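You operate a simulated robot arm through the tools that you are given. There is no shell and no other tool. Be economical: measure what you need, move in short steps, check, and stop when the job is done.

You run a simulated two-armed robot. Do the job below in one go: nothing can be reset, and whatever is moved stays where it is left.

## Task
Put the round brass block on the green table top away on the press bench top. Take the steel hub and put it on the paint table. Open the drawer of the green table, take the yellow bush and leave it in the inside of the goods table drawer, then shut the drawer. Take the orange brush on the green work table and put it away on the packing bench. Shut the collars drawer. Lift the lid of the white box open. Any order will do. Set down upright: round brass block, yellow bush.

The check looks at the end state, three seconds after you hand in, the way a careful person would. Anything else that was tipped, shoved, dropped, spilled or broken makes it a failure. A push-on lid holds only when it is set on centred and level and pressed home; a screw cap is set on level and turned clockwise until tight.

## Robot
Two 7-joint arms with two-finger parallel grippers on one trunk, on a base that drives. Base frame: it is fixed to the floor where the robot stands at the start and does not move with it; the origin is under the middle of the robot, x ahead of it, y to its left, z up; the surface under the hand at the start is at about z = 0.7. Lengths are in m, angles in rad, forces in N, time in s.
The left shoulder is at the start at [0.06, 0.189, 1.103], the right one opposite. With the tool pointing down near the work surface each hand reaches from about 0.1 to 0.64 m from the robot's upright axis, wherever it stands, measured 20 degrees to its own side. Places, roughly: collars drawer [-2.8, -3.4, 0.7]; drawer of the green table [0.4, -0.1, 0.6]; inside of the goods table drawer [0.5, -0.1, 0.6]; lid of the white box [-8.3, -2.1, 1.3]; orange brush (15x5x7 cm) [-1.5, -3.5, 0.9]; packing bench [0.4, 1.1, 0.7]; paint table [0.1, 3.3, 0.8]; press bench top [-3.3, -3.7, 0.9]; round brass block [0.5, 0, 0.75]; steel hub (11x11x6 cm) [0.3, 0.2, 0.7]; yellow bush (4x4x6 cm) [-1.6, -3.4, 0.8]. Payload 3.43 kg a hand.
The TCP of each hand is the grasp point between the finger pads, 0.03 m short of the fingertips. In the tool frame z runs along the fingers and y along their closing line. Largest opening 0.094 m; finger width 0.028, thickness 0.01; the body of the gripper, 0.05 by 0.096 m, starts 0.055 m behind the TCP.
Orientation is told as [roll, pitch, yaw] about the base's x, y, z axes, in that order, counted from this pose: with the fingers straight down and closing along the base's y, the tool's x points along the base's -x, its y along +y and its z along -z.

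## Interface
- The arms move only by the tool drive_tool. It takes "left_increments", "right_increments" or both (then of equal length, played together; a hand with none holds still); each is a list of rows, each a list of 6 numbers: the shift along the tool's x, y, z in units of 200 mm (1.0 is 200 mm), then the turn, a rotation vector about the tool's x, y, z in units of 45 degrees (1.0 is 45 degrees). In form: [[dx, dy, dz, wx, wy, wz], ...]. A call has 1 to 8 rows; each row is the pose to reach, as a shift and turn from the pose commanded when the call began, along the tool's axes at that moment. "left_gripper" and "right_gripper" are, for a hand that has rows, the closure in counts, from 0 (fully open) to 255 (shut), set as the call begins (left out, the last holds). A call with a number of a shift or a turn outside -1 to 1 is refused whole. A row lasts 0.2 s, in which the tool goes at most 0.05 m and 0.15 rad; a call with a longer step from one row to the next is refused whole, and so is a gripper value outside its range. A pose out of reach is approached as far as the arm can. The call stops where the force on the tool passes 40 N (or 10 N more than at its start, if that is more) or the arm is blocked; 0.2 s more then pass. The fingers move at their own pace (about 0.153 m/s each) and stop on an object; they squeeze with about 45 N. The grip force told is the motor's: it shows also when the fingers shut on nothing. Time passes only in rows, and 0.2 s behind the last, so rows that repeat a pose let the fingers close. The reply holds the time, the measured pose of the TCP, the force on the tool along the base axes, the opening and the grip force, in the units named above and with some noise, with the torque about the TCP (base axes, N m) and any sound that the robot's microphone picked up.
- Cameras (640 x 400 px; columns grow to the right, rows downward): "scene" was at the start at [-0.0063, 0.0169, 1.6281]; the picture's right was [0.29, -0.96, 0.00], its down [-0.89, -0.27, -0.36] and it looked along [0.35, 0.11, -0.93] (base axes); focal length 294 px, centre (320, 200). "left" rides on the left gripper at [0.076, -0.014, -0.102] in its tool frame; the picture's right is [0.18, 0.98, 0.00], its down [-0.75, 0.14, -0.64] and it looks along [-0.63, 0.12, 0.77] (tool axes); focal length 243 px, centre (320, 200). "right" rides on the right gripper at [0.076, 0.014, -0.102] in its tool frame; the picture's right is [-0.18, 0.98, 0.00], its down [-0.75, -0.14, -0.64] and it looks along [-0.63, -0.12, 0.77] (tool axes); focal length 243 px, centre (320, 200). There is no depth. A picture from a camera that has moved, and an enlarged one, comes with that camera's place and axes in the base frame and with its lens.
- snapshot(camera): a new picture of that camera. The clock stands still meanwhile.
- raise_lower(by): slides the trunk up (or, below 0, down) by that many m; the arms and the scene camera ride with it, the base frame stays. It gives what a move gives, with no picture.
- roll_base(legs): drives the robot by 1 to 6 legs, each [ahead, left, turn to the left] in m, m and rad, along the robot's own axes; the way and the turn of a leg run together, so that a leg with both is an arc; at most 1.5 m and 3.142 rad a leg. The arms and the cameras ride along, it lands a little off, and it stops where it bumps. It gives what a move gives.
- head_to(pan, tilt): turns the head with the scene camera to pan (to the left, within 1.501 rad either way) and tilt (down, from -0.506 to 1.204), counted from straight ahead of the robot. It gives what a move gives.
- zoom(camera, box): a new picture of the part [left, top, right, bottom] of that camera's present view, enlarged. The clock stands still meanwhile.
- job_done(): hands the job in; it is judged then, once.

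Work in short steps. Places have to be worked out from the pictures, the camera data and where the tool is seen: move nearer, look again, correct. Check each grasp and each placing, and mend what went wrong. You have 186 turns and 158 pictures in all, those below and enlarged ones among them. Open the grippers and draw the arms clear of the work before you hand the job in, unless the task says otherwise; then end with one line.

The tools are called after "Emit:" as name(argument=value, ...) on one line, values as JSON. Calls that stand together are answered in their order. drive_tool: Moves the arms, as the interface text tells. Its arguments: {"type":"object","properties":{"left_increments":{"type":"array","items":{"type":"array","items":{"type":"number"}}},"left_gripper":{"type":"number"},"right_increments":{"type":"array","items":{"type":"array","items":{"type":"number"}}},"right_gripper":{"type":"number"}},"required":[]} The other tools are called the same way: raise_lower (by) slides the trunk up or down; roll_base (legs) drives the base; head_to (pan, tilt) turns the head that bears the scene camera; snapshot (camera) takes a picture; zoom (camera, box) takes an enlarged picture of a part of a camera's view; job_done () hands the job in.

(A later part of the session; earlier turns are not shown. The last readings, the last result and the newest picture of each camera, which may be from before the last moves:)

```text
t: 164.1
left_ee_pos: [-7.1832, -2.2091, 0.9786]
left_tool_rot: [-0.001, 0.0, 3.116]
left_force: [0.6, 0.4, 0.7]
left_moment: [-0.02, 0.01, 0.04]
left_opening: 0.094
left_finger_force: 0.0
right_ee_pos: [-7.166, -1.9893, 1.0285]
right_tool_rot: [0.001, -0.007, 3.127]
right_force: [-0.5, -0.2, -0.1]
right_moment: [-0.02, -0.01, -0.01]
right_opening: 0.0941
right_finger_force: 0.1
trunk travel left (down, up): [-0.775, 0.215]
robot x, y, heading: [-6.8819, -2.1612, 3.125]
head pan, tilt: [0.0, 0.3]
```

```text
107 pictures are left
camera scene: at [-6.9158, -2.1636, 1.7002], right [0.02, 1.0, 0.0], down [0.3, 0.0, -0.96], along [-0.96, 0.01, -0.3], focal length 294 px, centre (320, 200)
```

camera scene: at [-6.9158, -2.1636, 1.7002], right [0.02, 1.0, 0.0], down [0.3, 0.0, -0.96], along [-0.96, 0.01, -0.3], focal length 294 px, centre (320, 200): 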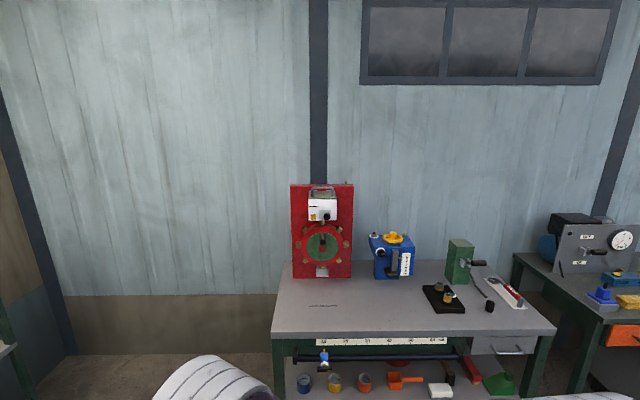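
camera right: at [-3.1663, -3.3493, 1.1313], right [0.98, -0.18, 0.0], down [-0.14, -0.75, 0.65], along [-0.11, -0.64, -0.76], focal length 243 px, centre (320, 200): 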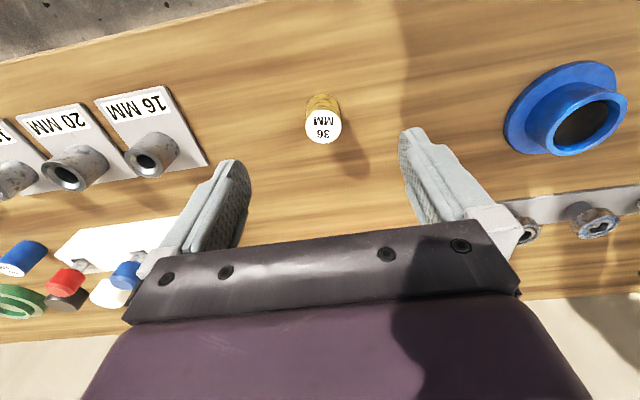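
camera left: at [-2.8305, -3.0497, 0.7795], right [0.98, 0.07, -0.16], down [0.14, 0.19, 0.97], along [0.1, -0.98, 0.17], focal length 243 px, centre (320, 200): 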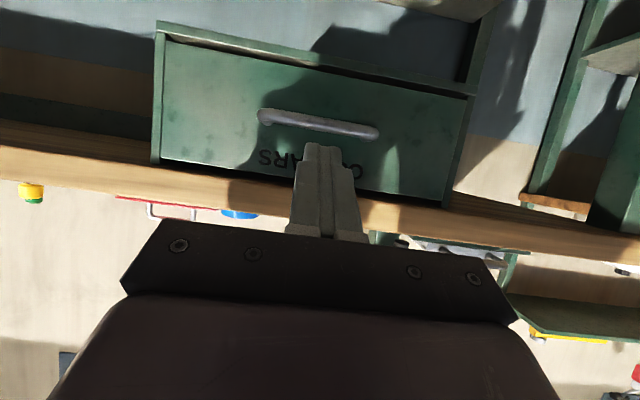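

Emit:
zoom(camera="scene", box=[272, 170, 368, 230])

```text
6.67 times, centred on (320, 200) of scene
camera zoom: at [-6.9158, -2.1636, 1.7002], right [0.02, 1.0, 0.0], down [0.3, 0.0, -0.96], along [-0.96, 0.01, -0.3], focal length 1959 px, centre (320, 200)
```

zoom: 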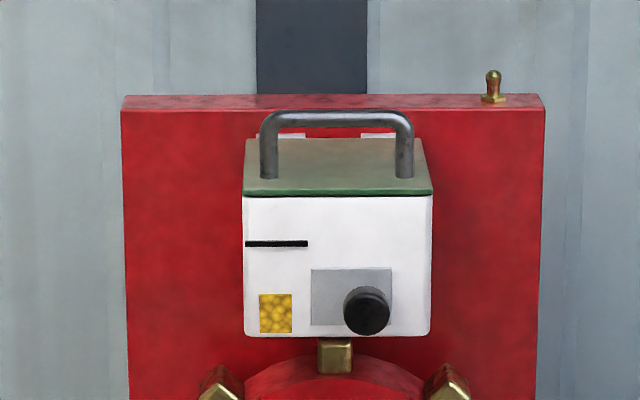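

The box has a lid hinged at the board with a U-handle across it. Estimated: lid front x ≈ −8.10, hinge x ≈ −8.235, lid z ≈ 1.335, handle bar at [−8.135, −2.14, 1.375]. I raise the trunk and drive closer to measure better.

Emit:
raise_lower(by=0.2)

Emit:
roll_base(legs=[[0, 0.1, 0.015], [0.45, 0, 0]])

Emit:
snapshot(camera="scene")

Emit:
zoom(camera="scene", box=[260, 160, 420, 260])

```text
t: 166.3
left_ee_pos: [-7.1821, -2.209, 1.1777]
left_tool_rot: [0.0, -0.004, 3.115]
left_force: [-0.8, -0.9, 0.2]
left_moment: [0.02, 0.01, 0.01]
left_opening: 0.0938
left_finger_force: 0.0
right_ee_pos: [-7.1658, -1.9907, 1.2284]
right_tool_rot: [0.0, -0.007, 3.129]
right_force: [-0.4, 0.3, -0.5]
right_moment: [0.0, -0.01, 0.0]
right_opening: 0.0939
right_finger_force: 0.1
trunk travel left (down, up): [-0.975, 0.015]
robot x, y, heading: [-6.882, -2.1668, 3.131]
head pan, tilt: [0.0, 0.3]
```

```text
t: 169.8
left_ee_pos: [-7.6343, -2.3144, 1.1793]
left_tool_rot: [-0.001, -0.004, 3.133]
left_force: [-0.6, -0.5, 0.0]
left_moment: [0.0, -0.01, 0.0]
left_opening: 0.0942
left_finger_force: 0.1
right_ee_pos: [-7.6194, -2.0952, 1.2286]
right_tool_rot: [0.0, -0.008, -3.137]
right_force: [0.6, 0.6, 0.1]
right_moment: [-0.04, 0.0, -0.02]
right_opening: 0.094
right_finger_force: 0.0
trunk travel left (down, up): [-0.975, 0.015]
robot x, y, heading: [-7.3366, -2.2642, -3.143]
head pan, tilt: [0.0, 0.3]
```

```text
105 pictures are left
camera scene: at [-7.3668, -2.2642, 1.9002], right [0.0, 1.0, 0.0], down [0.29, 0.0, -0.96], along [-0.96, 0.0, -0.29], focal length 294 px, centre (320, 200)
```

scene: 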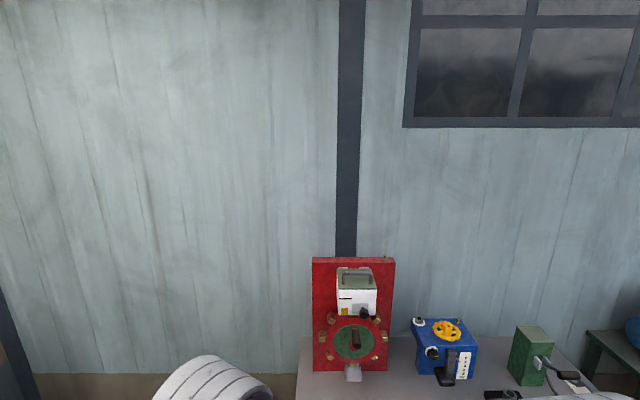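

```text
4.00 times, centred on (340, 210) of scene
camera zoom: at [-7.3668, -2.2642, 1.9002], right [0.0, 1.0, 0.0], down [0.29, 0.0, -0.96], along [-0.96, 0.0, -0.29], focal length 1175 px, centre (240, 160)
```

zoom: 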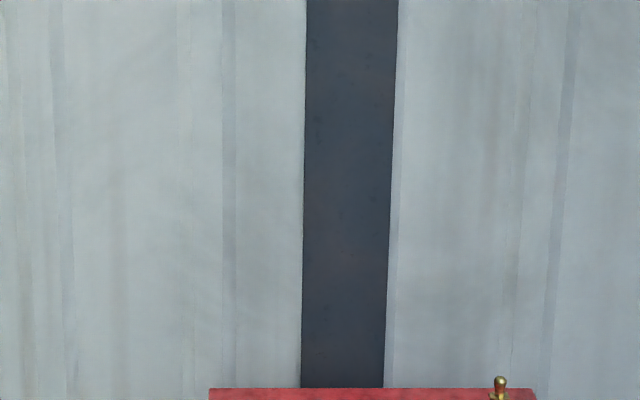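

The camera rose with the trunk; I tilt the head down and zoom on the box.

Emit:
head_to(pan=-0.1, tilt=0.7)

Emit:
zoom(camera="scene", box=[240, 110, 400, 210])

```text
t: 170.6
left_ee_pos: [-7.6357, -2.3153, 1.1774]
left_tool_rot: [-0.001, -0.003, 3.132]
left_force: [0.0, 0.1, -0.3]
left_moment: [0.04, -0.05, -0.03]
left_opening: 0.094
left_finger_force: 0.0
right_ee_pos: [-7.6217, -2.0954, 1.2276]
right_tool_rot: [0.0, -0.006, -3.136]
right_force: [0.4, -0.2, -0.8]
right_moment: [0.01, 0.01, 0.02]
right_opening: 0.0941
right_finger_force: 0.0
trunk travel left (down, up): [-0.975, 0.015]
robot x, y, heading: [-7.3359, -2.2665, -3.14]
head pan, tilt: [-0.099, 0.7]
```

```text
4.00 times, centred on (320, 160) of scene
camera zoom: at [-7.3614, -2.2559, 1.8641], right [0.1, 1.0, 0.0], down [0.64, -0.06, -0.77], along [-0.76, 0.07, -0.64], focal length 1175 px, centre (320, 360)
```

zoom: 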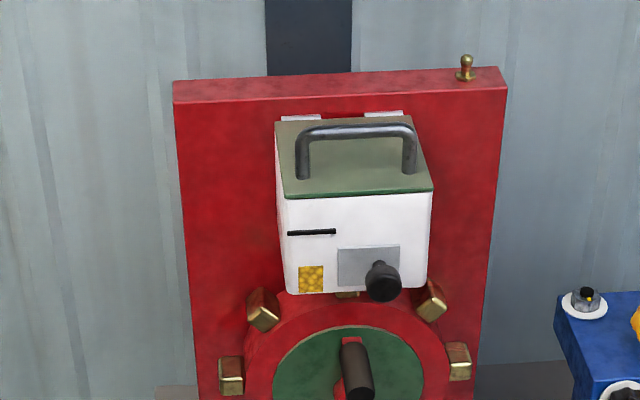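

Triangulated: lid front x ≈ −8.28, hinge x ≈ −8.425, lid z ≈ 1.28, handle bar at about [−8.31, −2.13, 1.327]. That is far over the bench from the front, so I go round to the bench's open left end and look from there.

Emit:
roll_base(legs=[[-0.3, 0, 0], [0, 0.5, 0], [0, 0, -1.571]])

Emit:
head_to(pan=0.9, tilt=0.6)

Emit:
snapshot(camera="scene")

```text
t: 179.0
left_ee_pos: [-7.0902, -2.4677, 1.1787]
left_tool_rot: [-0.001, -0.002, 1.563]
left_force: [0.0, -0.4, -0.8]
left_moment: [-0.01, 0.0, 0.01]
left_opening: 0.094
left_finger_force: 0.1
right_ee_pos: [-6.871, -2.4814, 1.2273]
right_tool_rot: [-0.002, -0.006, 1.573]
right_force: [0.8, -0.6, -0.2]
right_moment: [-0.01, 0.04, -0.01]
right_opening: 0.0939
right_finger_force: 0.0
trunk travel left (down, up): [-0.975, 0.015]
robot x, y, heading: [-7.0403, -2.764, 1.57]
head pan, tilt: [-0.099, 0.7]
```

```text
t: 180.3
left_ee_pos: [-7.0893, -2.467, 1.1782]
left_tool_rot: [0.0, -0.001, 1.562]
left_force: [-0.1, -0.4, 0.7]
left_moment: [0.01, 0.05, 0.01]
left_opening: 0.0939
left_finger_force: 0.1
right_ee_pos: [-6.8721, -2.4798, 1.2295]
right_tool_rot: [-0.002, -0.007, 1.573]
right_force: [-0.9, 0.5, 0.1]
right_moment: [0.04, 0.02, -0.01]
right_opening: 0.094
right_finger_force: 0.1
trunk travel left (down, up): [-0.975, 0.015]
robot x, y, heading: [-7.0426, -2.7692, 1.571]
head pan, tilt: [0.901, 0.6]
```

```text
102 pictures are left
camera scene: at [-7.1093, -2.7707, 1.8727], right [0.62, 0.78, 0.0], down [0.44, -0.35, -0.83], along [-0.65, 0.51, -0.57], focal length 294 px, centre (320, 200)
```

scene: 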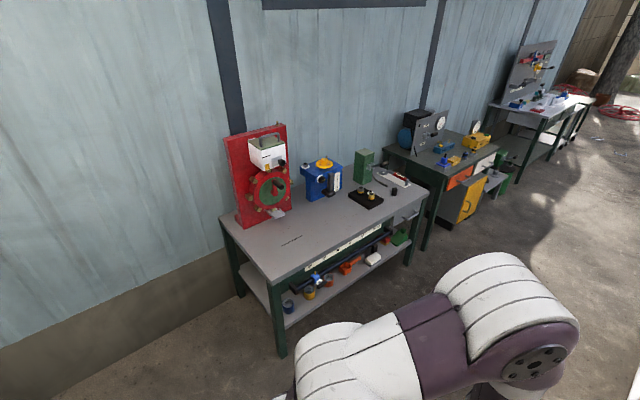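

The bench's left end is at y ≈ −2.39 and free. I strafe left to stand beside it, facing along the wall.

Emit:
roll_base(legs=[[0, 0.9, 0], [0.05, 0, 0]])

Emit:
head_to(pan=0.5, tilt=0.7)

Emit:
snapshot(camera="scene")

Emit:
zoom(camera="scene", box=[220, 100, 380, 200])

```text
t: 185.6
left_ee_pos: [-7.9909, -2.4289, 1.181]
left_tool_rot: [0.002, -0.011, 1.561]
left_force: [-0.3, -0.6, 0.7]
left_moment: [0.06, 0.0, -0.01]
left_opening: 0.0941
left_finger_force: 0.1
right_ee_pos: [-7.7716, -2.4433, 1.2312]
right_tool_rot: [0.0, -0.015, 1.574]
right_force: [0.1, -0.3, 0.6]
right_moment: [0.07, -0.01, -0.02]
right_opening: 0.0939
right_finger_force: 0.1
trunk travel left (down, up): [-0.975, 0.015]
robot x, y, heading: [-7.9421, -2.7215, 1.578]
head pan, tilt: [0.901, 0.6]
```

```text
t: 186.4
left_ee_pos: [-7.9904, -2.4163, 1.1761]
left_tool_rot: [0.0, -0.001, 1.56]
left_force: [0.5, 1.2, 0.1]
left_moment: [-0.03, -0.04, 0.03]
left_opening: 0.0939
left_finger_force: 0.0
right_ee_pos: [-7.7714, -2.4309, 1.2266]
right_tool_rot: [-0.001, -0.004, 1.575]
right_force: [0.4, 0.6, -0.6]
right_moment: [-0.02, -0.01, -0.01]
right_opening: 0.0939
right_finger_force: 0.1
trunk travel left (down, up): [-0.975, 0.015]
robot x, y, heading: [-7.9397, -2.7193, 1.574]
head pan, tilt: [0.499, 0.7]
```

```text
101 pictures are left
camera scene: at [-7.9825, -2.6995, 1.864], right [0.88, 0.48, 0.0], down [0.31, -0.57, -0.76], along [-0.37, 0.67, -0.65], focal length 294 px, centre (320, 200)
```

scene: 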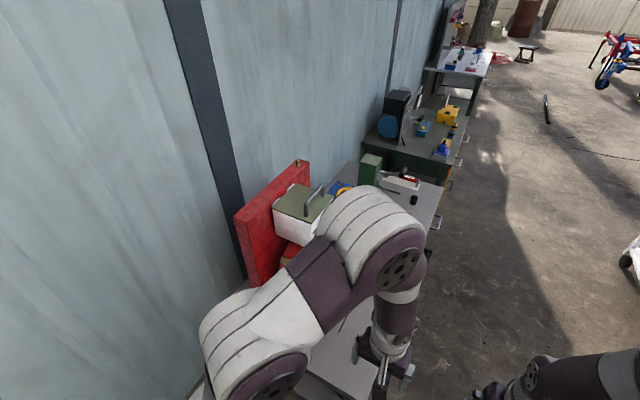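

```text
4.00 times, centred on (300, 150) of scene
camera zoom: at [-7.9825, -2.6995, 1.864], right [0.88, 0.48, 0.0], down [0.31, -0.57, -0.76], along [-0.37, 0.67, -0.65], focal length 1175 px, centre (400, 400)
```

zoom: 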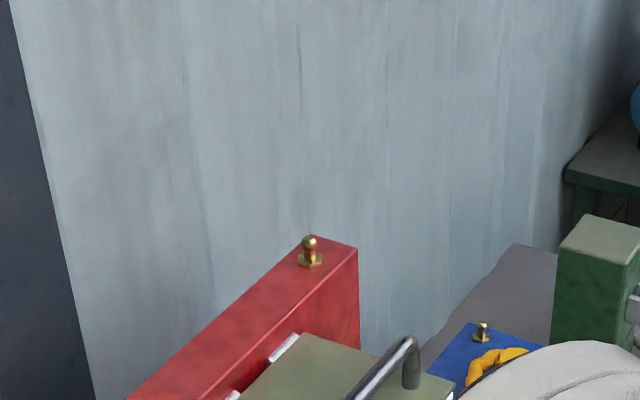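

From here the handle bar spans y ≈ −2.18…−2.085 at x ≈ −8.31, z ≈ 1.33. I raise the left hand, then lean it so its fingers point left-down and slightly forward, square to the bar.

Emit:
drive_tool(left_increments=[[0, 0, -0.22, 0, 0, 0], [0, 0, -0.44, 0, 0, 0], [0, 0, -0.66, 0, 0, 0], [0, 0, -0.88, 0, 0, 0], [0, 0, -1.0, 0, 0, 0]])

Emit:
drive_tool(left_increments=[[0, 0, 0, -0.18, 0, 0], [0, 0, 0, -0.36, 0, 0], [0, 0, -0.05, -0.54, 0, 0], [0, 0, -0.1, -0.72, 0, 0], [0, 0, -0.1, -0.89, 0, 0]])

Emit:
drive_tool(left_increments=[[0, 0, 0, 0, -0.17, 0], [0, 0, 0, 0, -0.34, 0], [0, 0, 0, 0, -0.51, 0], [0, 0, 0, 0, -0.67, 0]])

Emit:
snapshot(camera="scene")

Emit:
snapshot(camera="left")

```text
t: 187.6
left_ee_pos: [-7.99, -2.4208, 1.3773]
left_tool_rot: [0.004, -0.003, 1.56]
left_force: [-0.3, 0.4, -0.3]
left_moment: [-0.01, 0.03, 0.0]
left_opening: 0.0942
left_finger_force: 0.1
right_ee_pos: [-7.7711, -2.4331, 1.2282]
right_tool_rot: [-0.001, -0.007, 1.573]
right_force: [0.4, -0.1, -0.6]
right_moment: [0.02, -0.01, -0.01]
right_opening: 0.0941
right_finger_force: 0.1
trunk travel left (down, up): [-0.975, 0.015]
robot x, y, heading: [-7.9437, -2.7182, 1.573]
head pan, tilt: [0.499, 0.7]
```

```text
t: 188.8
left_ee_pos: [-8.054, -2.4353, 1.2705]
left_tool_rot: [0.691, -0.008, 1.554]
left_force: [-0.3, 0.6, -1.0]
left_moment: [-0.01, 0.0, 0.01]
left_opening: 0.0938
left_finger_force: 0.0
left hand out of reach, approached as far as the arm can: row 1, 2, 3, 4, 5
right_ee_pos: [-7.7702, -2.4328, 1.2276]
right_tool_rot: [0.0, -0.005, 1.575]
right_force: [-0.6, 0.5, 0.5]
right_moment: [-0.02, 0.02, -0.05]
right_opening: 0.0939
right_finger_force: 0.0
trunk travel left (down, up): [-0.975, 0.015]
robot x, y, heading: [-7.9431, -2.7216, 1.569]
head pan, tilt: [0.499, 0.7]
```

```text
t: 189.8
left_ee_pos: [-8.0532, -2.4331, 1.2748]
left_tool_rot: [0.746, -0.35, 1.252]
left_force: [3.0, -5.3, 30.6]
left_moment: [-3.88, -1.69, 0.14]
left_opening: 0.094
left_finger_force: 0.1
right_ee_pos: [-7.7723, -2.4342, 1.2282]
right_tool_rot: [0.0, -0.008, 1.575]
right_force: [0.2, 0.3, -0.1]
right_moment: [0.02, -0.01, -0.03]
right_opening: 0.094
right_finger_force: 0.1
trunk travel left (down, up): [-0.975, 0.015]
robot x, y, heading: [-7.9403, -2.7187, 1.574]
head pan, tilt: [0.499, 0.7]
stopped in row 4 (left hand): the force on the tool passed its limit at 156 N (the readings are from after the stop); the commanded pose is now the measured one
```

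```text
99 pictures are left
camera scene: at [-7.9828, -2.7045, 1.8641], right [0.88, 0.48, 0.0], down [0.31, -0.56, -0.77], along [-0.37, 0.67, -0.64], focal length 294 px, centre (320, 200)
```

scene: 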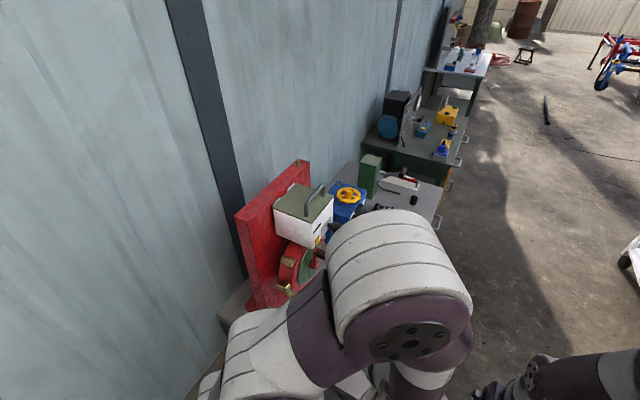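

```text
98 pictures are left
camera left: at [-8.0056, -2.5477, 1.3106], right [-0.81, -0.15, 0.56], down [0.48, 0.38, 0.79], along [-0.34, 0.91, -0.24], focal length 243 px, centre (320, 200)
```

left: 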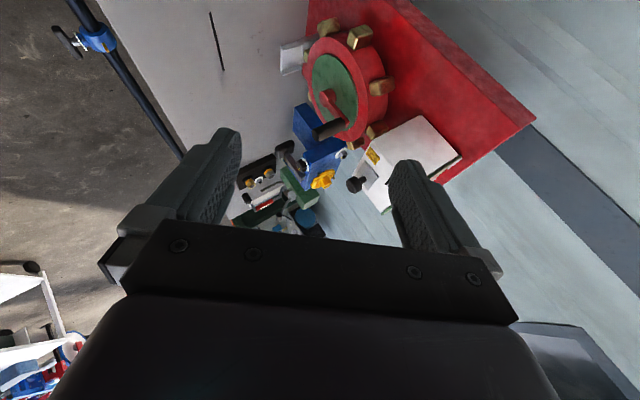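

The hand already has the wanted lean (tool z ≈ [−0.57, 0.46, −0.69]), but the arm is folded too close to itself. I move it outward toward a pre-grasp point above the handle.

Emit:
drive_tool(left_increments=[[-0.1, 0.12, 0.03, 0, 0, 0], [-0.2, 0.24, 0.08, 0, 0, 0], [-0.3, 0.36, 0.14, 0, 0, 0], [-0.4, 0.48, 0.22, 0, 0, 0], [-0.5, 0.6, 0.3, 0, 0, 0]])

Emit:
snapshot(camera="left")

```text
t: 190.9
left_ee_pos: [-8.1491, -2.3134, 1.3427]
left_tool_rot: [0.747, -0.351, 1.251]
left_force: [-0.8, 0.7, -1.2]
left_moment: [-0.04, -0.02, 0.01]
left_opening: 0.0938
left_finger_force: 0.0
right_ee_pos: [-7.7722, -2.4331, 1.2277]
right_tool_rot: [-0.002, -0.006, 1.574]
right_force: [-0.3, -1.1, 0.4]
right_moment: [-0.03, 0.0, -0.01]
right_opening: 0.0939
right_finger_force: 0.0
trunk travel left (down, up): [-0.975, 0.015]
robot x, y, heading: [-7.9411, -2.7189, 1.575]
head pan, tilt: [0.499, 0.7]
```

```text
97 pictures are left
camera left: at [-8.1033, -2.4294, 1.3798], right [-0.81, -0.15, 0.56], down [0.48, 0.38, 0.79], along [-0.34, 0.91, -0.24], focal length 243 px, centre (320, 200)
```

left: 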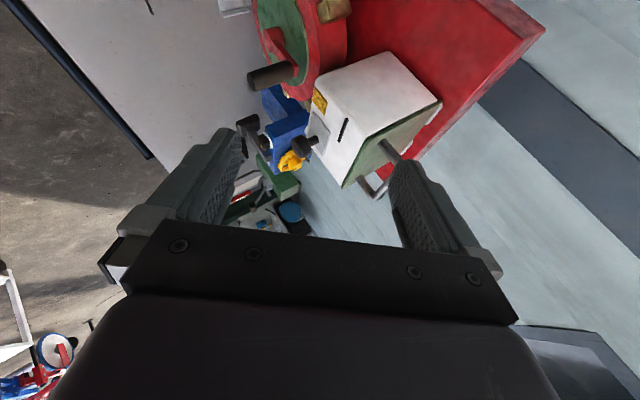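

No contact now. I zoom on the handle in the hand view to refine its place.

Emit:
zoom(camera="left", box=[280, 100, 440, 220])

```text
3.33 times, centred on (360, 160) of left
camera zoom: at [-8.1033, -2.4294, 1.3798], right [-0.81, -0.15, 0.56], down [0.48, 0.38, 0.79], along [-0.34, 0.91, -0.24], focal length 809 px, centre (187, 333)
```

zoom: 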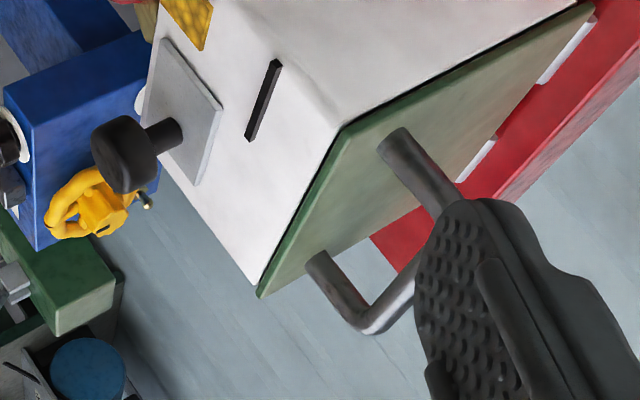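

The bar is confirmed at x ≈ −8.314, z ≈ 1.33, y −2.185…−2.085. I move to a pre-grasp 0.1 m back along the finger direction.

Emit:
drive_tool(left_increments=[[-0.11, 0.13, 0.07, 0, 0, 0], [-0.22, 0.26, 0.15, 0, 0, 0], [-0.33, 0.4, 0.24, 0, 0, 0], [-0.44, 0.53, 0.33, 0, 0, 0], [-0.508, 0.615, 0.387, 0, 0, 0]])

Emit:
zoom(camera="left", box=[200, 80, 440, 230])

```text
t: 192.2
left_ee_pos: [-8.2584, -2.1871, 1.4018]
left_tool_rot: [0.745, -0.349, 1.252]
left_force: [-1.0, -0.4, -0.2]
left_moment: [0.01, 0.0, -0.01]
left_opening: 0.0939
left_finger_force: 0.0
right_ee_pos: [-7.7737, -2.4327, 1.2277]
right_tool_rot: [-0.003, -0.005, 1.574]
right_force: [-1.1, -0.1, 0.0]
right_moment: [-0.01, -0.01, 0.03]
right_opening: 0.094
right_finger_force: 0.0
trunk travel left (down, up): [-0.975, 0.015]
robot x, y, heading: [-7.9442, -2.718, 1.572]
head pan, tilt: [0.499, 0.7]
```

```text
2.67 times, centred on (320, 155) of left
camera zoom: at [-8.2116, -2.3015, 1.4394], right [-0.81, -0.15, 0.56], down [0.48, 0.38, 0.79], along [-0.34, 0.91, -0.24], focal length 647 px, centre (320, 320)
```

zoom: 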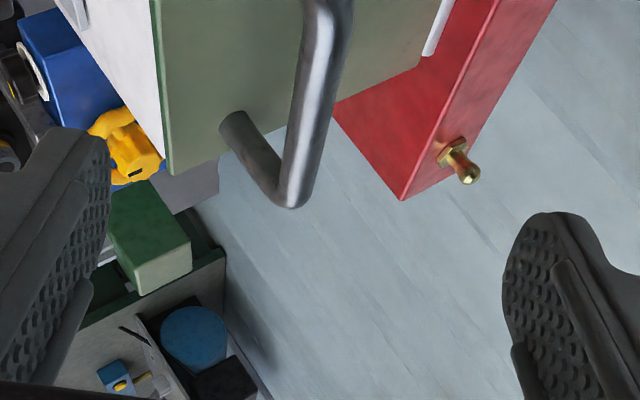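

The bar lies squarely between the open fingers. I advance 9.5 cm along the fingers and close.

Emit:
drive_tool(left_increments=[[0, -0.01, 0.2, 0, 0, 0], [0, -0.01, 0.35, 0, 0, 0], [0, -0.01, 0.47, 0, 0, 0]])

Emit:
drive_tool(left_increments=[[0, 0, 0, 0, 0, 0], [0, 0, 0, 0, 0, 0], [0, 0, 0, 0, 0, 0]], left_gripper=255)

Emit:
snapshot(camera="left")

```text
t: 192.9
left_ee_pos: [-8.3007, -2.1529, 1.3482]
left_tool_rot: [0.748, -0.352, 1.25]
left_force: [0.3, 0.2, 1.2]
left_moment: [0.0, 0.02, -0.04]
left_opening: 0.0939
left_finger_force: 0.0
right_ee_pos: [-7.7703, -2.4366, 1.2289]
right_tool_rot: [0.002, -0.009, 1.575]
right_force: [0.5, -0.1, 0.2]
right_moment: [0.05, 0.02, -0.05]
right_opening: 0.094
right_finger_force: 0.1
trunk travel left (down, up): [-0.975, 0.015]
robot x, y, heading: [-7.9375, -2.719, 1.572]
head pan, tilt: [0.499, 0.7]
stopped in row 3 (left hand): the force on the tool passed its limit at 99 N (the readings are from after the stop); the commanded pose is now the measured one
```

```text
t: 193.7
left_ee_pos: [-8.3033, -2.1474, 1.3442]
left_tool_rot: [0.742, -0.349, 1.253]
left_force: [-5.2, 9.0, -5.4]
left_moment: [0.81, -0.06, 0.98]
left_opening: 0.0134
left_finger_force: 44.5
right_ee_pos: [-7.7734, -2.4321, 1.2273]
right_tool_rot: [0.0, -0.003, 1.574]
right_force: [-0.5, -0.4, 0.4]
right_moment: [0.02, 0.0, 0.01]
right_opening: 0.094
right_finger_force: 0.0
trunk travel left (down, up): [-0.975, 0.015]
robot x, y, heading: [-7.9417, -2.719, 1.572]
head pan, tilt: [0.499, 0.7]
```

```text
94 pictures are left
camera left: at [-8.258, -2.2621, 1.3804], right [-0.81, -0.15, 0.56], down [0.47, 0.38, 0.79], along [-0.34, 0.91, -0.24], focal length 243 px, centre (320, 200)
```

left: 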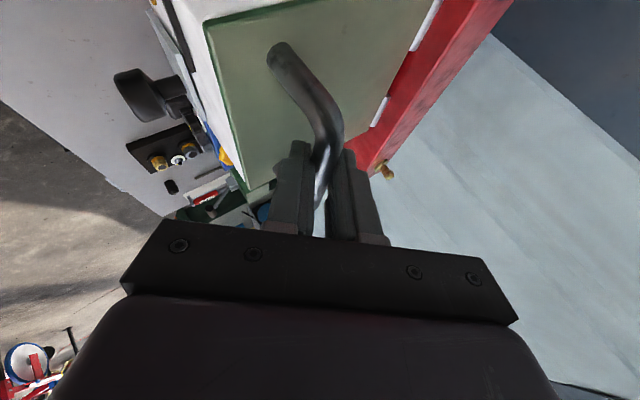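

The bar is gripped (opening 13 mm). I lift along an arc about the hinge, first 30°.

Emit:
drive_tool(left_increments=[[-0.0175, 0.0975, -0.036, 0, 0, 0], [-0.026, 0.2, -0.0565, 0, 0, 0], [-0.0275, 0.306, -0.06, 0, 0, 0]])

Emit:
snapshot(camera="left")

Emit:
snapshot(camera="scene")

```text
t: 194.5
left_ee_pos: [-8.3402, -2.1478, 1.3943]
left_tool_rot: [0.744, -0.35, 1.25]
left_force: [4.1, 7.5, -3.9]
left_moment: [0.73, -0.32, 1.09]
left_opening: 0.0136
left_finger_force: 44.9
right_ee_pos: [-7.77, -2.4312, 1.2272]
right_tool_rot: [-0.001, -0.003, 1.573]
right_force: [0.1, -0.3, -0.4]
right_moment: [0.02, 0.02, 0.01]
right_opening: 0.0938
right_finger_force: 0.0
trunk travel left (down, up): [-0.975, 0.015]
robot x, y, heading: [-7.9418, -2.7164, 1.57]
head pan, tilt: [0.499, 0.7]
```

```text
93 pictures are left
camera left: at [-8.2931, -2.2623, 1.4307], right [-0.81, -0.15, 0.56], down [0.48, 0.38, 0.79], along [-0.34, 0.91, -0.24], focal length 243 px, centre (320, 200)
```

left: 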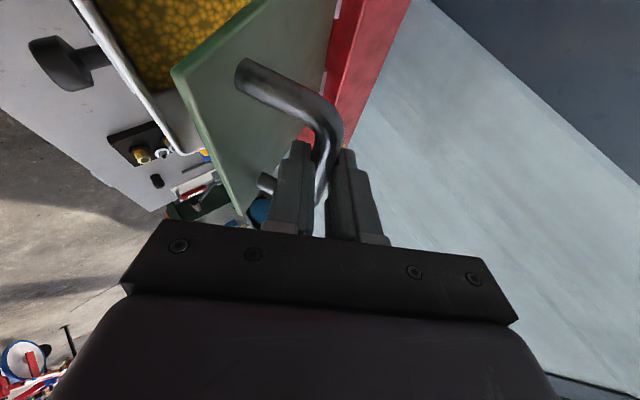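

```text
92 pictures are left
camera scene: at [-7.981, -2.6999, 1.8641], right [0.88, 0.48, 0.0], down [0.31, -0.57, -0.76], along [-0.37, 0.67, -0.65], focal length 294 px, centre (320, 200)
```

scene: 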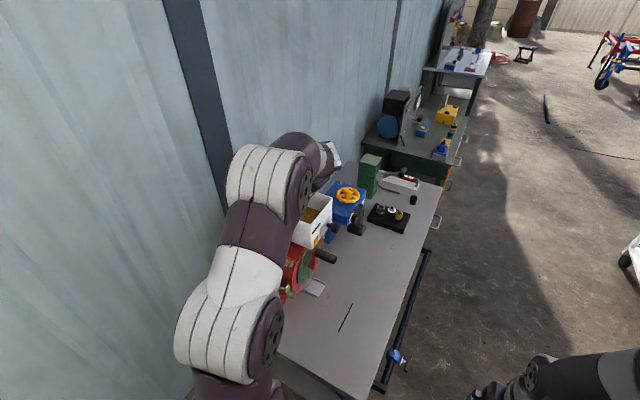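

The lid opens smoothly (about 30°). I continue the arc to about 70°.

Emit:
drive_tool(left_increments=[[0.0075, 0.105, 0.0125, 0, 0, 0], [0.0225, 0.206, 0.041, 0, 0, 0], [0.046, 0.299, 0.0855, 0, 0, 0], [0.076, 0.382, 0.1435, 0, 0, 0]])

Emit:
snapshot(camera="left")

```text
t: 195.5
left_ee_pos: [-8.4188, -2.1473, 1.4188]
left_tool_rot: [0.747, -0.349, 1.25]
left_force: [4.1, 8.8, 5.6]
left_moment: [0.0, -0.23, 1.6]
left_opening: 0.0137
left_finger_force: 44.7
right_ee_pos: [-7.7705, -2.4332, 1.228]
right_tool_rot: [0.001, -0.005, 1.574]
right_force: [0.1, -0.2, 0.2]
right_moment: [-0.01, 0.01, -0.02]
right_opening: 0.0938
right_finger_force: 0.1
trunk travel left (down, up): [-0.975, 0.015]
robot x, y, heading: [-7.9367, -2.7165, 1.571]
head pan, tilt: [0.499, 0.7]
```

```text
91 pictures are left
camera left: at [-8.373, -2.2628, 1.4546], right [-0.81, -0.15, 0.57], down [0.48, 0.38, 0.79], along [-0.34, 0.91, -0.24], focal length 243 px, centre (320, 200)
```

left: 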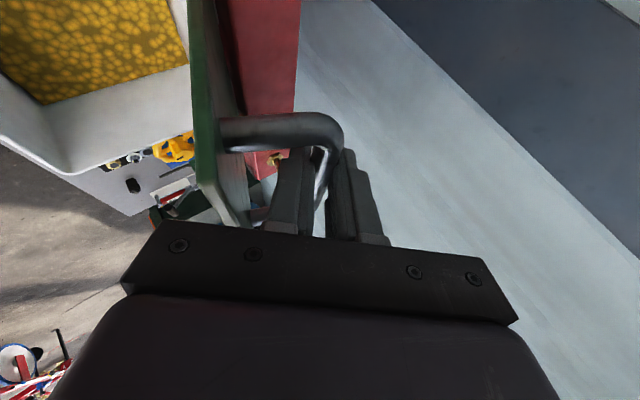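

I continue toward 90–100°, letting the force limit stop me if it meets the board or wall.

Emit:
drive_tool(left_increments=[[0.036, 0.072, 0.0705, 0, 0, 0], [0.076, 0.128, 0.1505, 0, 0, 0], [0.1205, 0.168, 0.2385, 0, 0, 0]])

Emit:
snapshot(camera="left")

```text
t: 196.1
left_ee_pos: [-8.4473, -2.1476, 1.4137]
left_tool_rot: [0.749, -0.355, 1.251]
left_force: [13.3, 1.3, 10.8]
left_moment: [-1.74, -1.67, 1.64]
left_opening: 0.0136
left_finger_force: 44.2
right_ee_pos: [-7.7694, -2.4347, 1.228]
right_tool_rot: [0.002, -0.007, 1.574]
right_force: [-0.9, 0.3, 0.7]
right_moment: [-0.01, -0.06, -0.03]
right_opening: 0.0938
right_finger_force: 0.0
trunk travel left (down, up): [-0.975, 0.015]
robot x, y, heading: [-7.9396, -2.7173, 1.578]
head pan, tilt: [0.499, 0.7]
stopped in row 2 (left hand): the force on the tool passed its limit at 46 N (the readings are from after the stop); the commanded pose is now the measured one
```

```text
90 pictures are left
camera left: at [-8.4005, -2.2633, 1.451], right [-0.81, -0.16, 0.56], down [0.48, 0.38, 0.79], along [-0.34, 0.91, -0.23], focal length 243 px, centre (320, 200)
```

left: 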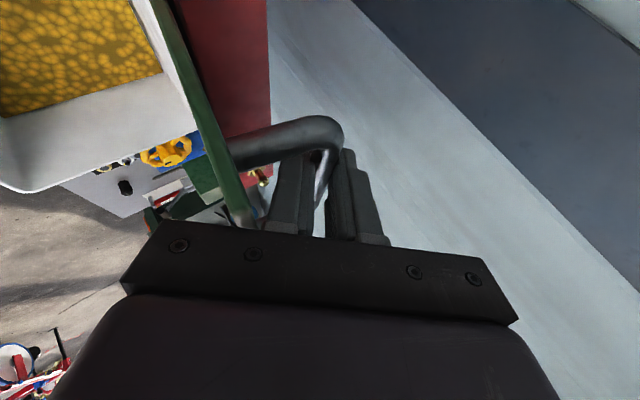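

The finger base is meeting the lid's front edge at about 82°. I turn the hand about the bar axis with the lid by 25°, then continue a little past vertical.

Emit:
drive_tool(left_increments=[[0, 0, 0, 0.16, 0, -0.085], [0, 0, 0, 0.32, 0, -0.17], [0, 0, 0, 0.49, 0, -0.254], [0.02, 0.025, 0.04, 0.49, 0, -0.254], [0.04, 0.05, 0.08, 0.49, 0, -0.254], [0.055, 0.067, 0.108, 0.49, 0, -0.254]])

Emit:
snapshot(camera="left")

```text
t: 197.4
left_ee_pos: [-8.4746, -2.1486, 1.408]
left_tool_rot: [0.293, -0.462, 1.436]
left_force: [-2.1, -2.0, 6.6]
left_moment: [-0.68, -0.18, 0.38]
left_opening: 0.0138
left_finger_force: 44.9
right_ee_pos: [-7.7719, -2.4339, 1.228]
right_tool_rot: [-0.002, -0.007, 1.574]
right_force: [0.1, 0.0, -1.2]
right_moment: [0.0, -0.02, 0.0]
right_opening: 0.094
right_finger_force: 0.1
trunk travel left (down, up): [-0.975, 0.015]
robot x, y, heading: [-7.9418, -2.7191, 1.572]
head pan, tilt: [0.499, 0.7]
stopped in row 6 (left hand): the force on the tool passed its limit at 41 N (the readings are from after the stop); the commanded pose is now the measured one
```

```text
89 pictures are left
camera left: at [-8.4473, -2.2638, 1.4598], right [-0.97, -0.16, 0.17], down [0.1, 0.37, 0.92], along [-0.21, 0.91, -0.35], focal length 243 px, centre (320, 200)
```

left: 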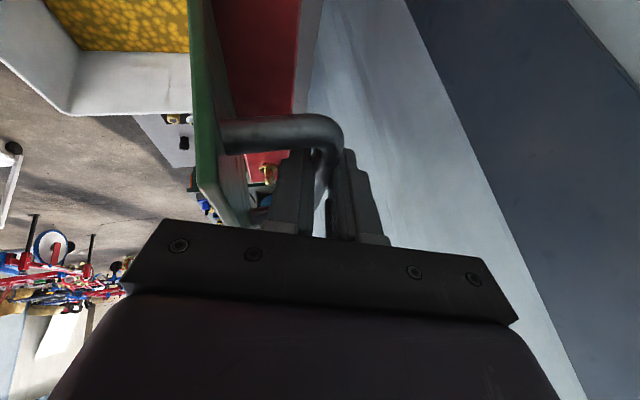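

By displacement the lid is at about 95°. I open the fingers only slightly so as not to push the lid, and draw back along the fingers.

Emit:
drive_tool(left_increments=[[0, 0, 0, 0, 0, 0], [0, 0, 0, 0, 0, 0]], left_gripper=180)

Emit:
snapshot(camera="left")

```text
t: 198.0
left_ee_pos: [-8.474, -2.1466, 1.4076]
left_tool_rot: [0.293, -0.458, 1.434]
left_force: [-0.5, 0.3, -0.7]
left_moment: [0.01, -0.02, 0.0]
left_opening: 0.0273
left_finger_force: 0.2
right_ee_pos: [-7.7727, -2.4342, 1.2283]
right_tool_rot: [-0.001, -0.006, 1.573]
right_force: [0.3, 0.0, 0.9]
right_moment: [0.0, 0.0, 0.02]
right_opening: 0.0941
right_finger_force: 0.0
trunk travel left (down, up): [-0.975, 0.015]
robot x, y, heading: [-7.9422, -2.7179, 1.57]
head pan, tilt: [0.499, 0.7]
```

```text
88 pictures are left
camera left: at [-8.4467, -2.2626, 1.4594], right [-0.97, -0.16, 0.17], down [0.1, 0.37, 0.92], along [-0.21, 0.91, -0.35], focal length 243 px, centre (320, 200)
```

left: 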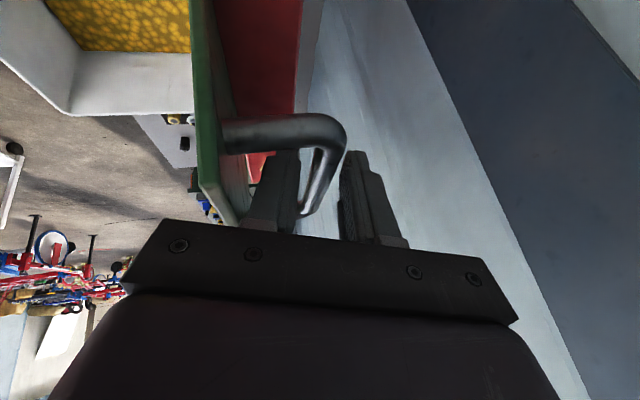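

The lid holds its place with no load on the hand. I retreat along the fingers.

Emit:
drive_tool(left_increments=[[0, 0, -0.15, 0, 0, 0], [0, 0, -0.3, 0, 0, 0], [0, 0, -0.5, 0, 0, 0]])

Emit:
snapshot(camera="left")

```text
t: 198.8
left_ee_pos: [-8.4511, -2.1942, 1.4947]
left_tool_rot: [0.293, -0.459, 1.435]
left_force: [0.0, -0.2, 0.8]
left_moment: [-0.04, 0.0, 0.0]
left_opening: 0.0276
left_finger_force: 0.0
right_ee_pos: [-7.7711, -2.4347, 1.2276]
right_tool_rot: [0.0, -0.008, 1.572]
right_force: [-0.3, -0.7, -0.1]
right_moment: [0.0, 0.01, 0.0]
right_opening: 0.0938
right_finger_force: 0.1
trunk travel left (down, up): [-0.975, 0.015]
robot x, y, heading: [-7.9411, -2.719, 1.571]
head pan, tilt: [0.499, 0.7]
```

```text
87 pictures are left
camera left: at [-8.4227, -2.3089, 1.5458], right [-0.97, -0.16, 0.17], down [0.1, 0.38, 0.92], along [-0.21, 0.91, -0.35], focal length 243 px, centre (320, 200)
```

left: 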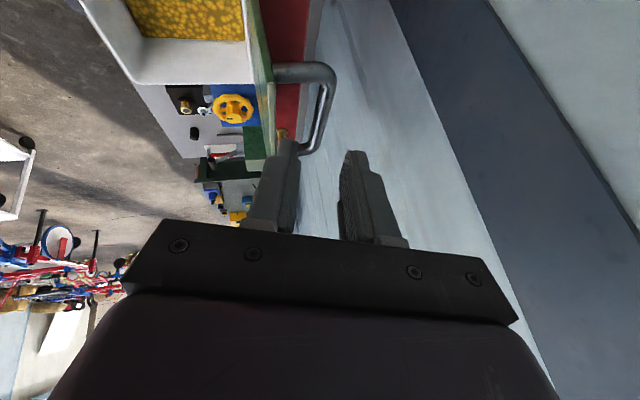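

The lid stays upright/open. I draw the arm back and away toward the robot, then check with the scene camera.

Emit:
drive_tool(left_increments=[[0.15, 0.015, -0.15, 0, 0, 0], [0.3, 0.03, -0.3, 0, 0, 0], [0.378, 0.035, -0.36, 0, 0, 0], [0.35, -0.18, -0.42, 0, 0, 0], [0.33, -0.4, -0.46, 0, 0, 0], [0.3, -0.6, -0.5, 0, 0, 0], [0.27, -0.83, -0.565, 0, 0, 0]])

Emit:
head_to(pan=0.75, tilt=0.6)

Emit:
snapshot(camera="scene")

```text
t: 200.4
left_ee_pos: [-8.2713, -2.2934, 1.5237]
left_tool_rot: [0.295, -0.46, 1.435]
left_force: [0.1, 0.2, -0.3]
left_moment: [0.0, 0.05, 0.02]
left_opening: 0.0277
left_finger_force: 0.0
right_ee_pos: [-7.7704, -2.4338, 1.2288]
right_tool_rot: [0.001, -0.007, 1.571]
right_force: [-0.3, -0.2, 0.4]
right_moment: [0.03, -0.01, 0.02]
right_opening: 0.0941
right_finger_force: 0.0
trunk travel left (down, up): [-0.975, 0.015]
robot x, y, heading: [-7.9398, -2.7179, 1.569]
head pan, tilt: [0.499, 0.7]
```

```text
t: 201.2
left_ee_pos: [-8.2723, -2.293, 1.5235]
left_tool_rot: [0.294, -0.459, 1.435]
left_force: [0.9, -0.2, 0.0]
left_moment: [0.0, 0.04, 0.03]
left_opening: 0.0276
left_finger_force: 0.1
right_ee_pos: [-7.7705, -2.4336, 1.2272]
right_tool_rot: [-0.001, -0.007, 1.573]
right_force: [-0.7, 0.3, -0.7]
right_moment: [-0.02, -0.01, 0.03]
right_opening: 0.0939
right_finger_force: 0.1
trunk travel left (down, up): [-0.975, 0.015]
robot x, y, heading: [-7.9404, -2.7187, 1.575]
head pan, tilt: [0.75, 0.6]
```

```text
86 pictures are left
camera scene: at [-8.0013, -2.7134, 1.8727], right [0.73, 0.68, 0.0], down [0.38, -0.41, -0.83], along [-0.56, 0.6, -0.56], focal length 294 px, centre (320, 200)
```

scene: 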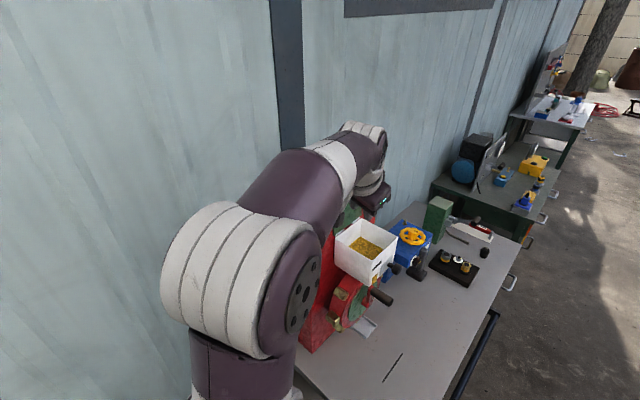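

The lid remains open. I bring the left hand back to a normal downward pose close to the robot.

Emit:
drive_tool(left_increments=[[0.09, -0.17, 0.02, 0, 0.13, 0], [0.18, -0.34, 0.04, 0, 0.26, 0], [0.27, -0.51, 0.06, 0, 0.39, 0], [0.36, -0.68, 0.08, 0, 0.51, 0], [0.44, -0.85, 0.095, 0, 0.62, 0]], left_gripper=0)

Emit:
drive_tool(left_increments=[[0, -0.1, 0.05, 0.17, 0, 0], [0, -0.2, 0.1, 0.33, 0, 0], [0, -0.4, 0.2, 0.33, 0, 0], [0, -0.5, 0.4, 0.33, 0, 0], [0, -0.5, 0.6, 0.33, 0, 0]])

```text
t: 202.4
left_ee_pos: [-8.1334, -2.368, 1.3741]
left_tool_rot: [0.262, 0.01, 1.572]
left_force: [0.6, 0.6, 0.6]
left_moment: [0.01, 0.04, 0.01]
left_opening: 0.0939
left_finger_force: 0.1
left hand out of reach, approached as far as the arm can: row 3, 4, 5
right_ee_pos: [-7.7708, -2.4335, 1.2278]
right_tool_rot: [0.0, -0.005, 1.572]
right_force: [-0.8, 0.3, 0.2]
right_moment: [0.01, 0.02, 0.01]
right_opening: 0.0939
right_finger_force: 0.0
trunk travel left (down, up): [-0.975, 0.015]
robot x, y, heading: [-7.9398, -2.7141, 1.574]
head pan, tilt: [0.75, 0.6]
```

```text
t: 203.6
left_ee_pos: [-8.0716, -2.3673, 1.2309]
left_tool_rot: [0.003, 0.01, 1.569]
left_force: [-0.9, -0.1, -0.5]
left_moment: [0.02, -0.03, 0.01]
left_opening: 0.0942
left_finger_force: 0.1
right_ee_pos: [-7.7735, -2.4322, 1.2279]
right_tool_rot: [-0.002, -0.005, 1.573]
right_force: [-2.1, -0.1, 0.2]
right_moment: [0.01, 0.02, 0.0]
right_opening: 0.0938
right_finger_force: 0.1
trunk travel left (down, up): [-0.975, 0.015]
robot x, y, heading: [-7.9429, -2.7197, 1.571]
head pan, tilt: [0.75, 0.6]
```

The hand is back in the carrying pose. I strafe away, lower the trunk and take a check look at the lid.

Emit:
roll_base(legs=[[0, -0.9, 0]])

Emit:
raise_lower(by=-0.2)

Emit:
head_to(pan=1.1, tilt=0.4)

Emit:
zoom(camera="scene", box=[220, 120, 420, 245])

```text
t: 208.4
left_ee_pos: [-7.1609, -2.3702, 1.2302]
left_tool_rot: [0.003, 0.01, 1.563]
left_force: [0.5, 0.0, -0.2]
left_moment: [0.0, 0.0, 0.01]
left_opening: 0.0943
left_finger_force: 0.0
right_ee_pos: [-6.8625, -2.4372, 1.2276]
right_tool_rot: [-0.002, -0.007, 1.564]
right_force: [0.3, 0.3, 0.2]
right_moment: [-0.08, -0.03, -0.03]
right_opening: 0.0941
right_finger_force: 0.1
trunk travel left (down, up): [-0.975, 0.015]
robot x, y, heading: [-7.0313, -2.7203, 1.565]
head pan, tilt: [0.75, 0.6]
```

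```text
t: 210.5
left_ee_pos: [-7.1599, -2.3709, 1.0309]
left_tool_rot: [0.004, 0.011, 1.563]
left_force: [0.4, 0.1, -0.4]
left_moment: [0.03, 0.0, 0.0]
left_opening: 0.0938
left_finger_force: 0.1
right_ee_pos: [-6.8612, -2.4398, 1.0274]
right_tool_rot: [0.001, -0.007, 1.567]
right_force: [-0.6, -0.4, 0.0]
right_moment: [-0.03, -0.01, 0.02]
right_opening: 0.094
right_finger_force: 0.1
trunk travel left (down, up): [-0.775, 0.215]
robot x, y, heading: [-7.0322, -2.7218, 1.568]
head pan, tilt: [0.75, 0.6]
```

```text
t: 211.4
left_ee_pos: [-7.1595, -2.372, 1.0298]
left_tool_rot: [0.004, 0.012, 1.561]
left_force: [-0.6, 0.0, 0.4]
left_moment: [-0.02, -0.05, -0.06]
left_opening: 0.0938
left_finger_force: 0.0
right_ee_pos: [-6.8616, -2.4385, 1.0284]
right_tool_rot: [0.0, -0.01, 1.565]
right_force: [-0.2, 1.3, 0.3]
right_moment: [0.01, -0.01, 0.04]
right_opening: 0.0938
right_finger_force: 0.0
trunk travel left (down, up): [-0.775, 0.215]
robot x, y, heading: [-7.0336, -2.7199, 1.563]
head pan, tilt: [1.1, 0.4]
```

```text
3.20 times, centred on (320, 182) of scene
camera zoom: at [-7.1165, -2.7385, 1.6909], right [0.46, 0.89, 0.0], down [0.35, -0.18, -0.92], along [-0.82, 0.42, -0.39], focal length 940 px, centre (320, 256)
```

zoom: 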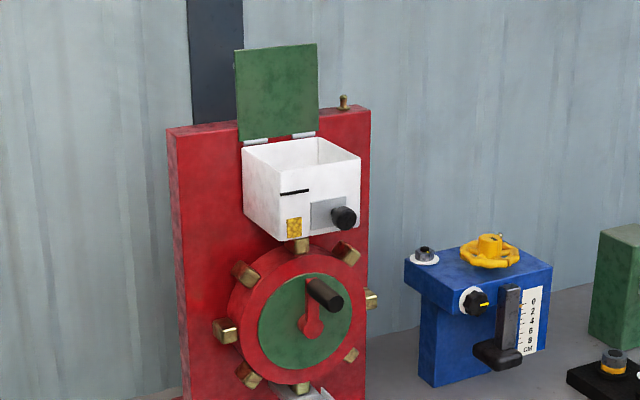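

The lid stands fully open. Now I drive back east to the bench with the brush and the bush.

Emit:
roll_base(legs=[[0, 0, -1.565], [1.5, 0, 0], [1.5, 0, 0], [1.4, 0, 0], [0.95, 0, 0]])

Emit:
roll_base(legs=[[0, 0.15, 0], [0, 0, -1.571]])

Emit:
head_to(pan=0, tilt=0.8)

Emit:
snapshot(camera="scene")

```text
t: 240.7
left_ee_pos: [-1.3475, -2.7176, 1.0303]
left_tool_rot: [0.003, 0.01, -0.034]
left_force: [-0.8, 0.4, -0.2]
left_moment: [-0.05, -0.01, 0.03]
left_opening: 0.0938
left_finger_force: 0.0
right_ee_pos: [-1.4207, -3.0139, 1.0273]
right_tool_rot: [0.0, -0.006, -0.028]
right_force: [0.2, -0.5, -0.3]
right_moment: [0.0, -0.04, -0.04]
right_opening: 0.094
right_finger_force: 0.1
trunk travel left (down, up): [-0.775, 0.215]
robot x, y, heading: [-1.7006, -2.8368, -0.033]
head pan, tilt: [1.1, 0.4]
```

```text
t: 245.9
left_ee_pos: [-1.5813, -3.0404, 1.0313]
left_tool_rot: [0.003, 0.011, -1.611]
left_force: [0.4, -0.2, -0.2]
left_moment: [0.05, 0.01, -0.03]
left_opening: 0.0943
left_finger_force: 0.1
right_ee_pos: [-1.8771, -2.9637, 1.0276]
right_tool_rot: [0.001, -0.007, -1.61]
right_force: [-0.6, 0.6, 1.4]
right_moment: [-0.01, -0.01, 0.01]
right_opening: 0.094
right_finger_force: 0.0
trunk travel left (down, up): [-0.775, 0.215]
robot x, y, heading: [-1.696, -2.6838, -1.614]
head pan, tilt: [1.1, 0.4]
```

```text
t: 247.2
left_ee_pos: [-1.5819, -3.0405, 1.0312]
left_tool_rot: [0.004, 0.009, -1.611]
left_force: [0.4, -0.2, 0.6]
left_moment: [0.0, -0.03, 0.0]
left_opening: 0.094
left_finger_force: 0.1
right_ee_pos: [-1.8779, -2.9645, 1.0275]
right_tool_rot: [0.0, -0.007, -1.607]
right_force: [-0.1, -0.9, -0.5]
right_moment: [0.0, 0.03, 0.0]
right_opening: 0.0939
right_finger_force: 0.0
trunk travel left (down, up): [-0.775, 0.215]
robot x, y, heading: [-1.6932, -2.687, -1.61]
head pan, tilt: [0.0, 0.799]
```

```text
84 pictures are left
camera scene: at [-1.6966, -2.7062, 1.6558], right [-1.0, 0.04, 0.0], down [0.03, 0.72, -0.7], along [-0.03, -0.7, -0.72], focal length 294 px, centre (320, 200)
```

scene: 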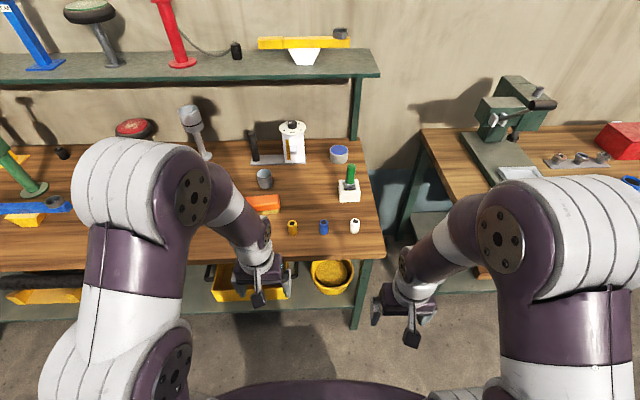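

Yellow bush is at about [−1.63, −3.32], the orange brush at about [−1.53, −3.43], bench edge y ≈ −3.21, top z ≈ 0.86. I straighten up and move in.

Emit:
roll_base(legs=[[0, 0.08, 0.04], [0.18, 0, 0]])

Emit:
snapshot(camera="left")

Emit:
snapshot(camera="scene")

```text
t: 249.4
left_ee_pos: [-1.489, -3.2183, 1.0311]
left_tool_rot: [0.003, 0.011, -1.574]
left_force: [0.2, 0.8, -0.1]
left_moment: [0.01, 0.0, 0.02]
left_opening: 0.0943
left_finger_force: 0.0
right_ee_pos: [-1.7863, -3.1525, 1.0279]
right_tool_rot: [0.0, -0.006, -1.571]
right_force: [0.7, 0.4, 0.4]
right_moment: [0.03, 0.01, 0.01]
right_opening: 0.0939
right_finger_force: 0.1
trunk travel left (down, up): [-0.775, 0.215]
robot x, y, heading: [-1.6186, -2.8706, -1.573]
head pan, tilt: [0.0, 0.799]
```

```text
83 pictures are left
camera left: at [-1.5028, -3.1431, 1.1354], right [0.98, 0.18, 0.0], down [0.14, -0.76, 0.63], along [0.12, -0.62, -0.77], focal length 243 px, centre (320, 200)
```

left: 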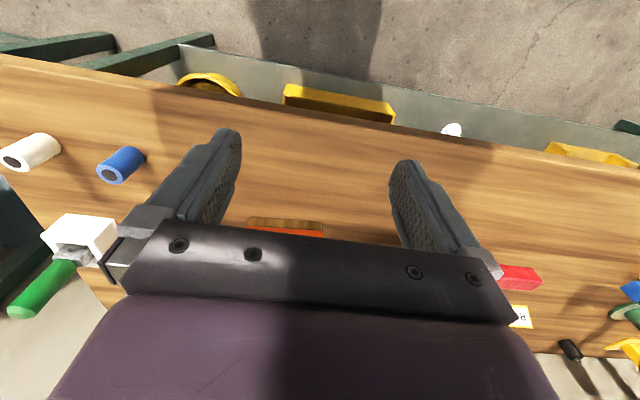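

```text
82 pictures are left
camera scene: at [-1.6164, -2.8883, 1.6558], right [-1.0, 0.0, 0.0], down [0.0, 0.72, -0.7], along [0.0, -0.7, -0.72], focal length 294 px, centre (320, 200)
```

scene: 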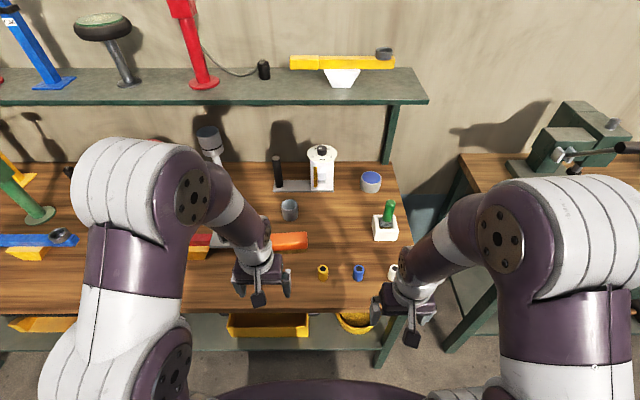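

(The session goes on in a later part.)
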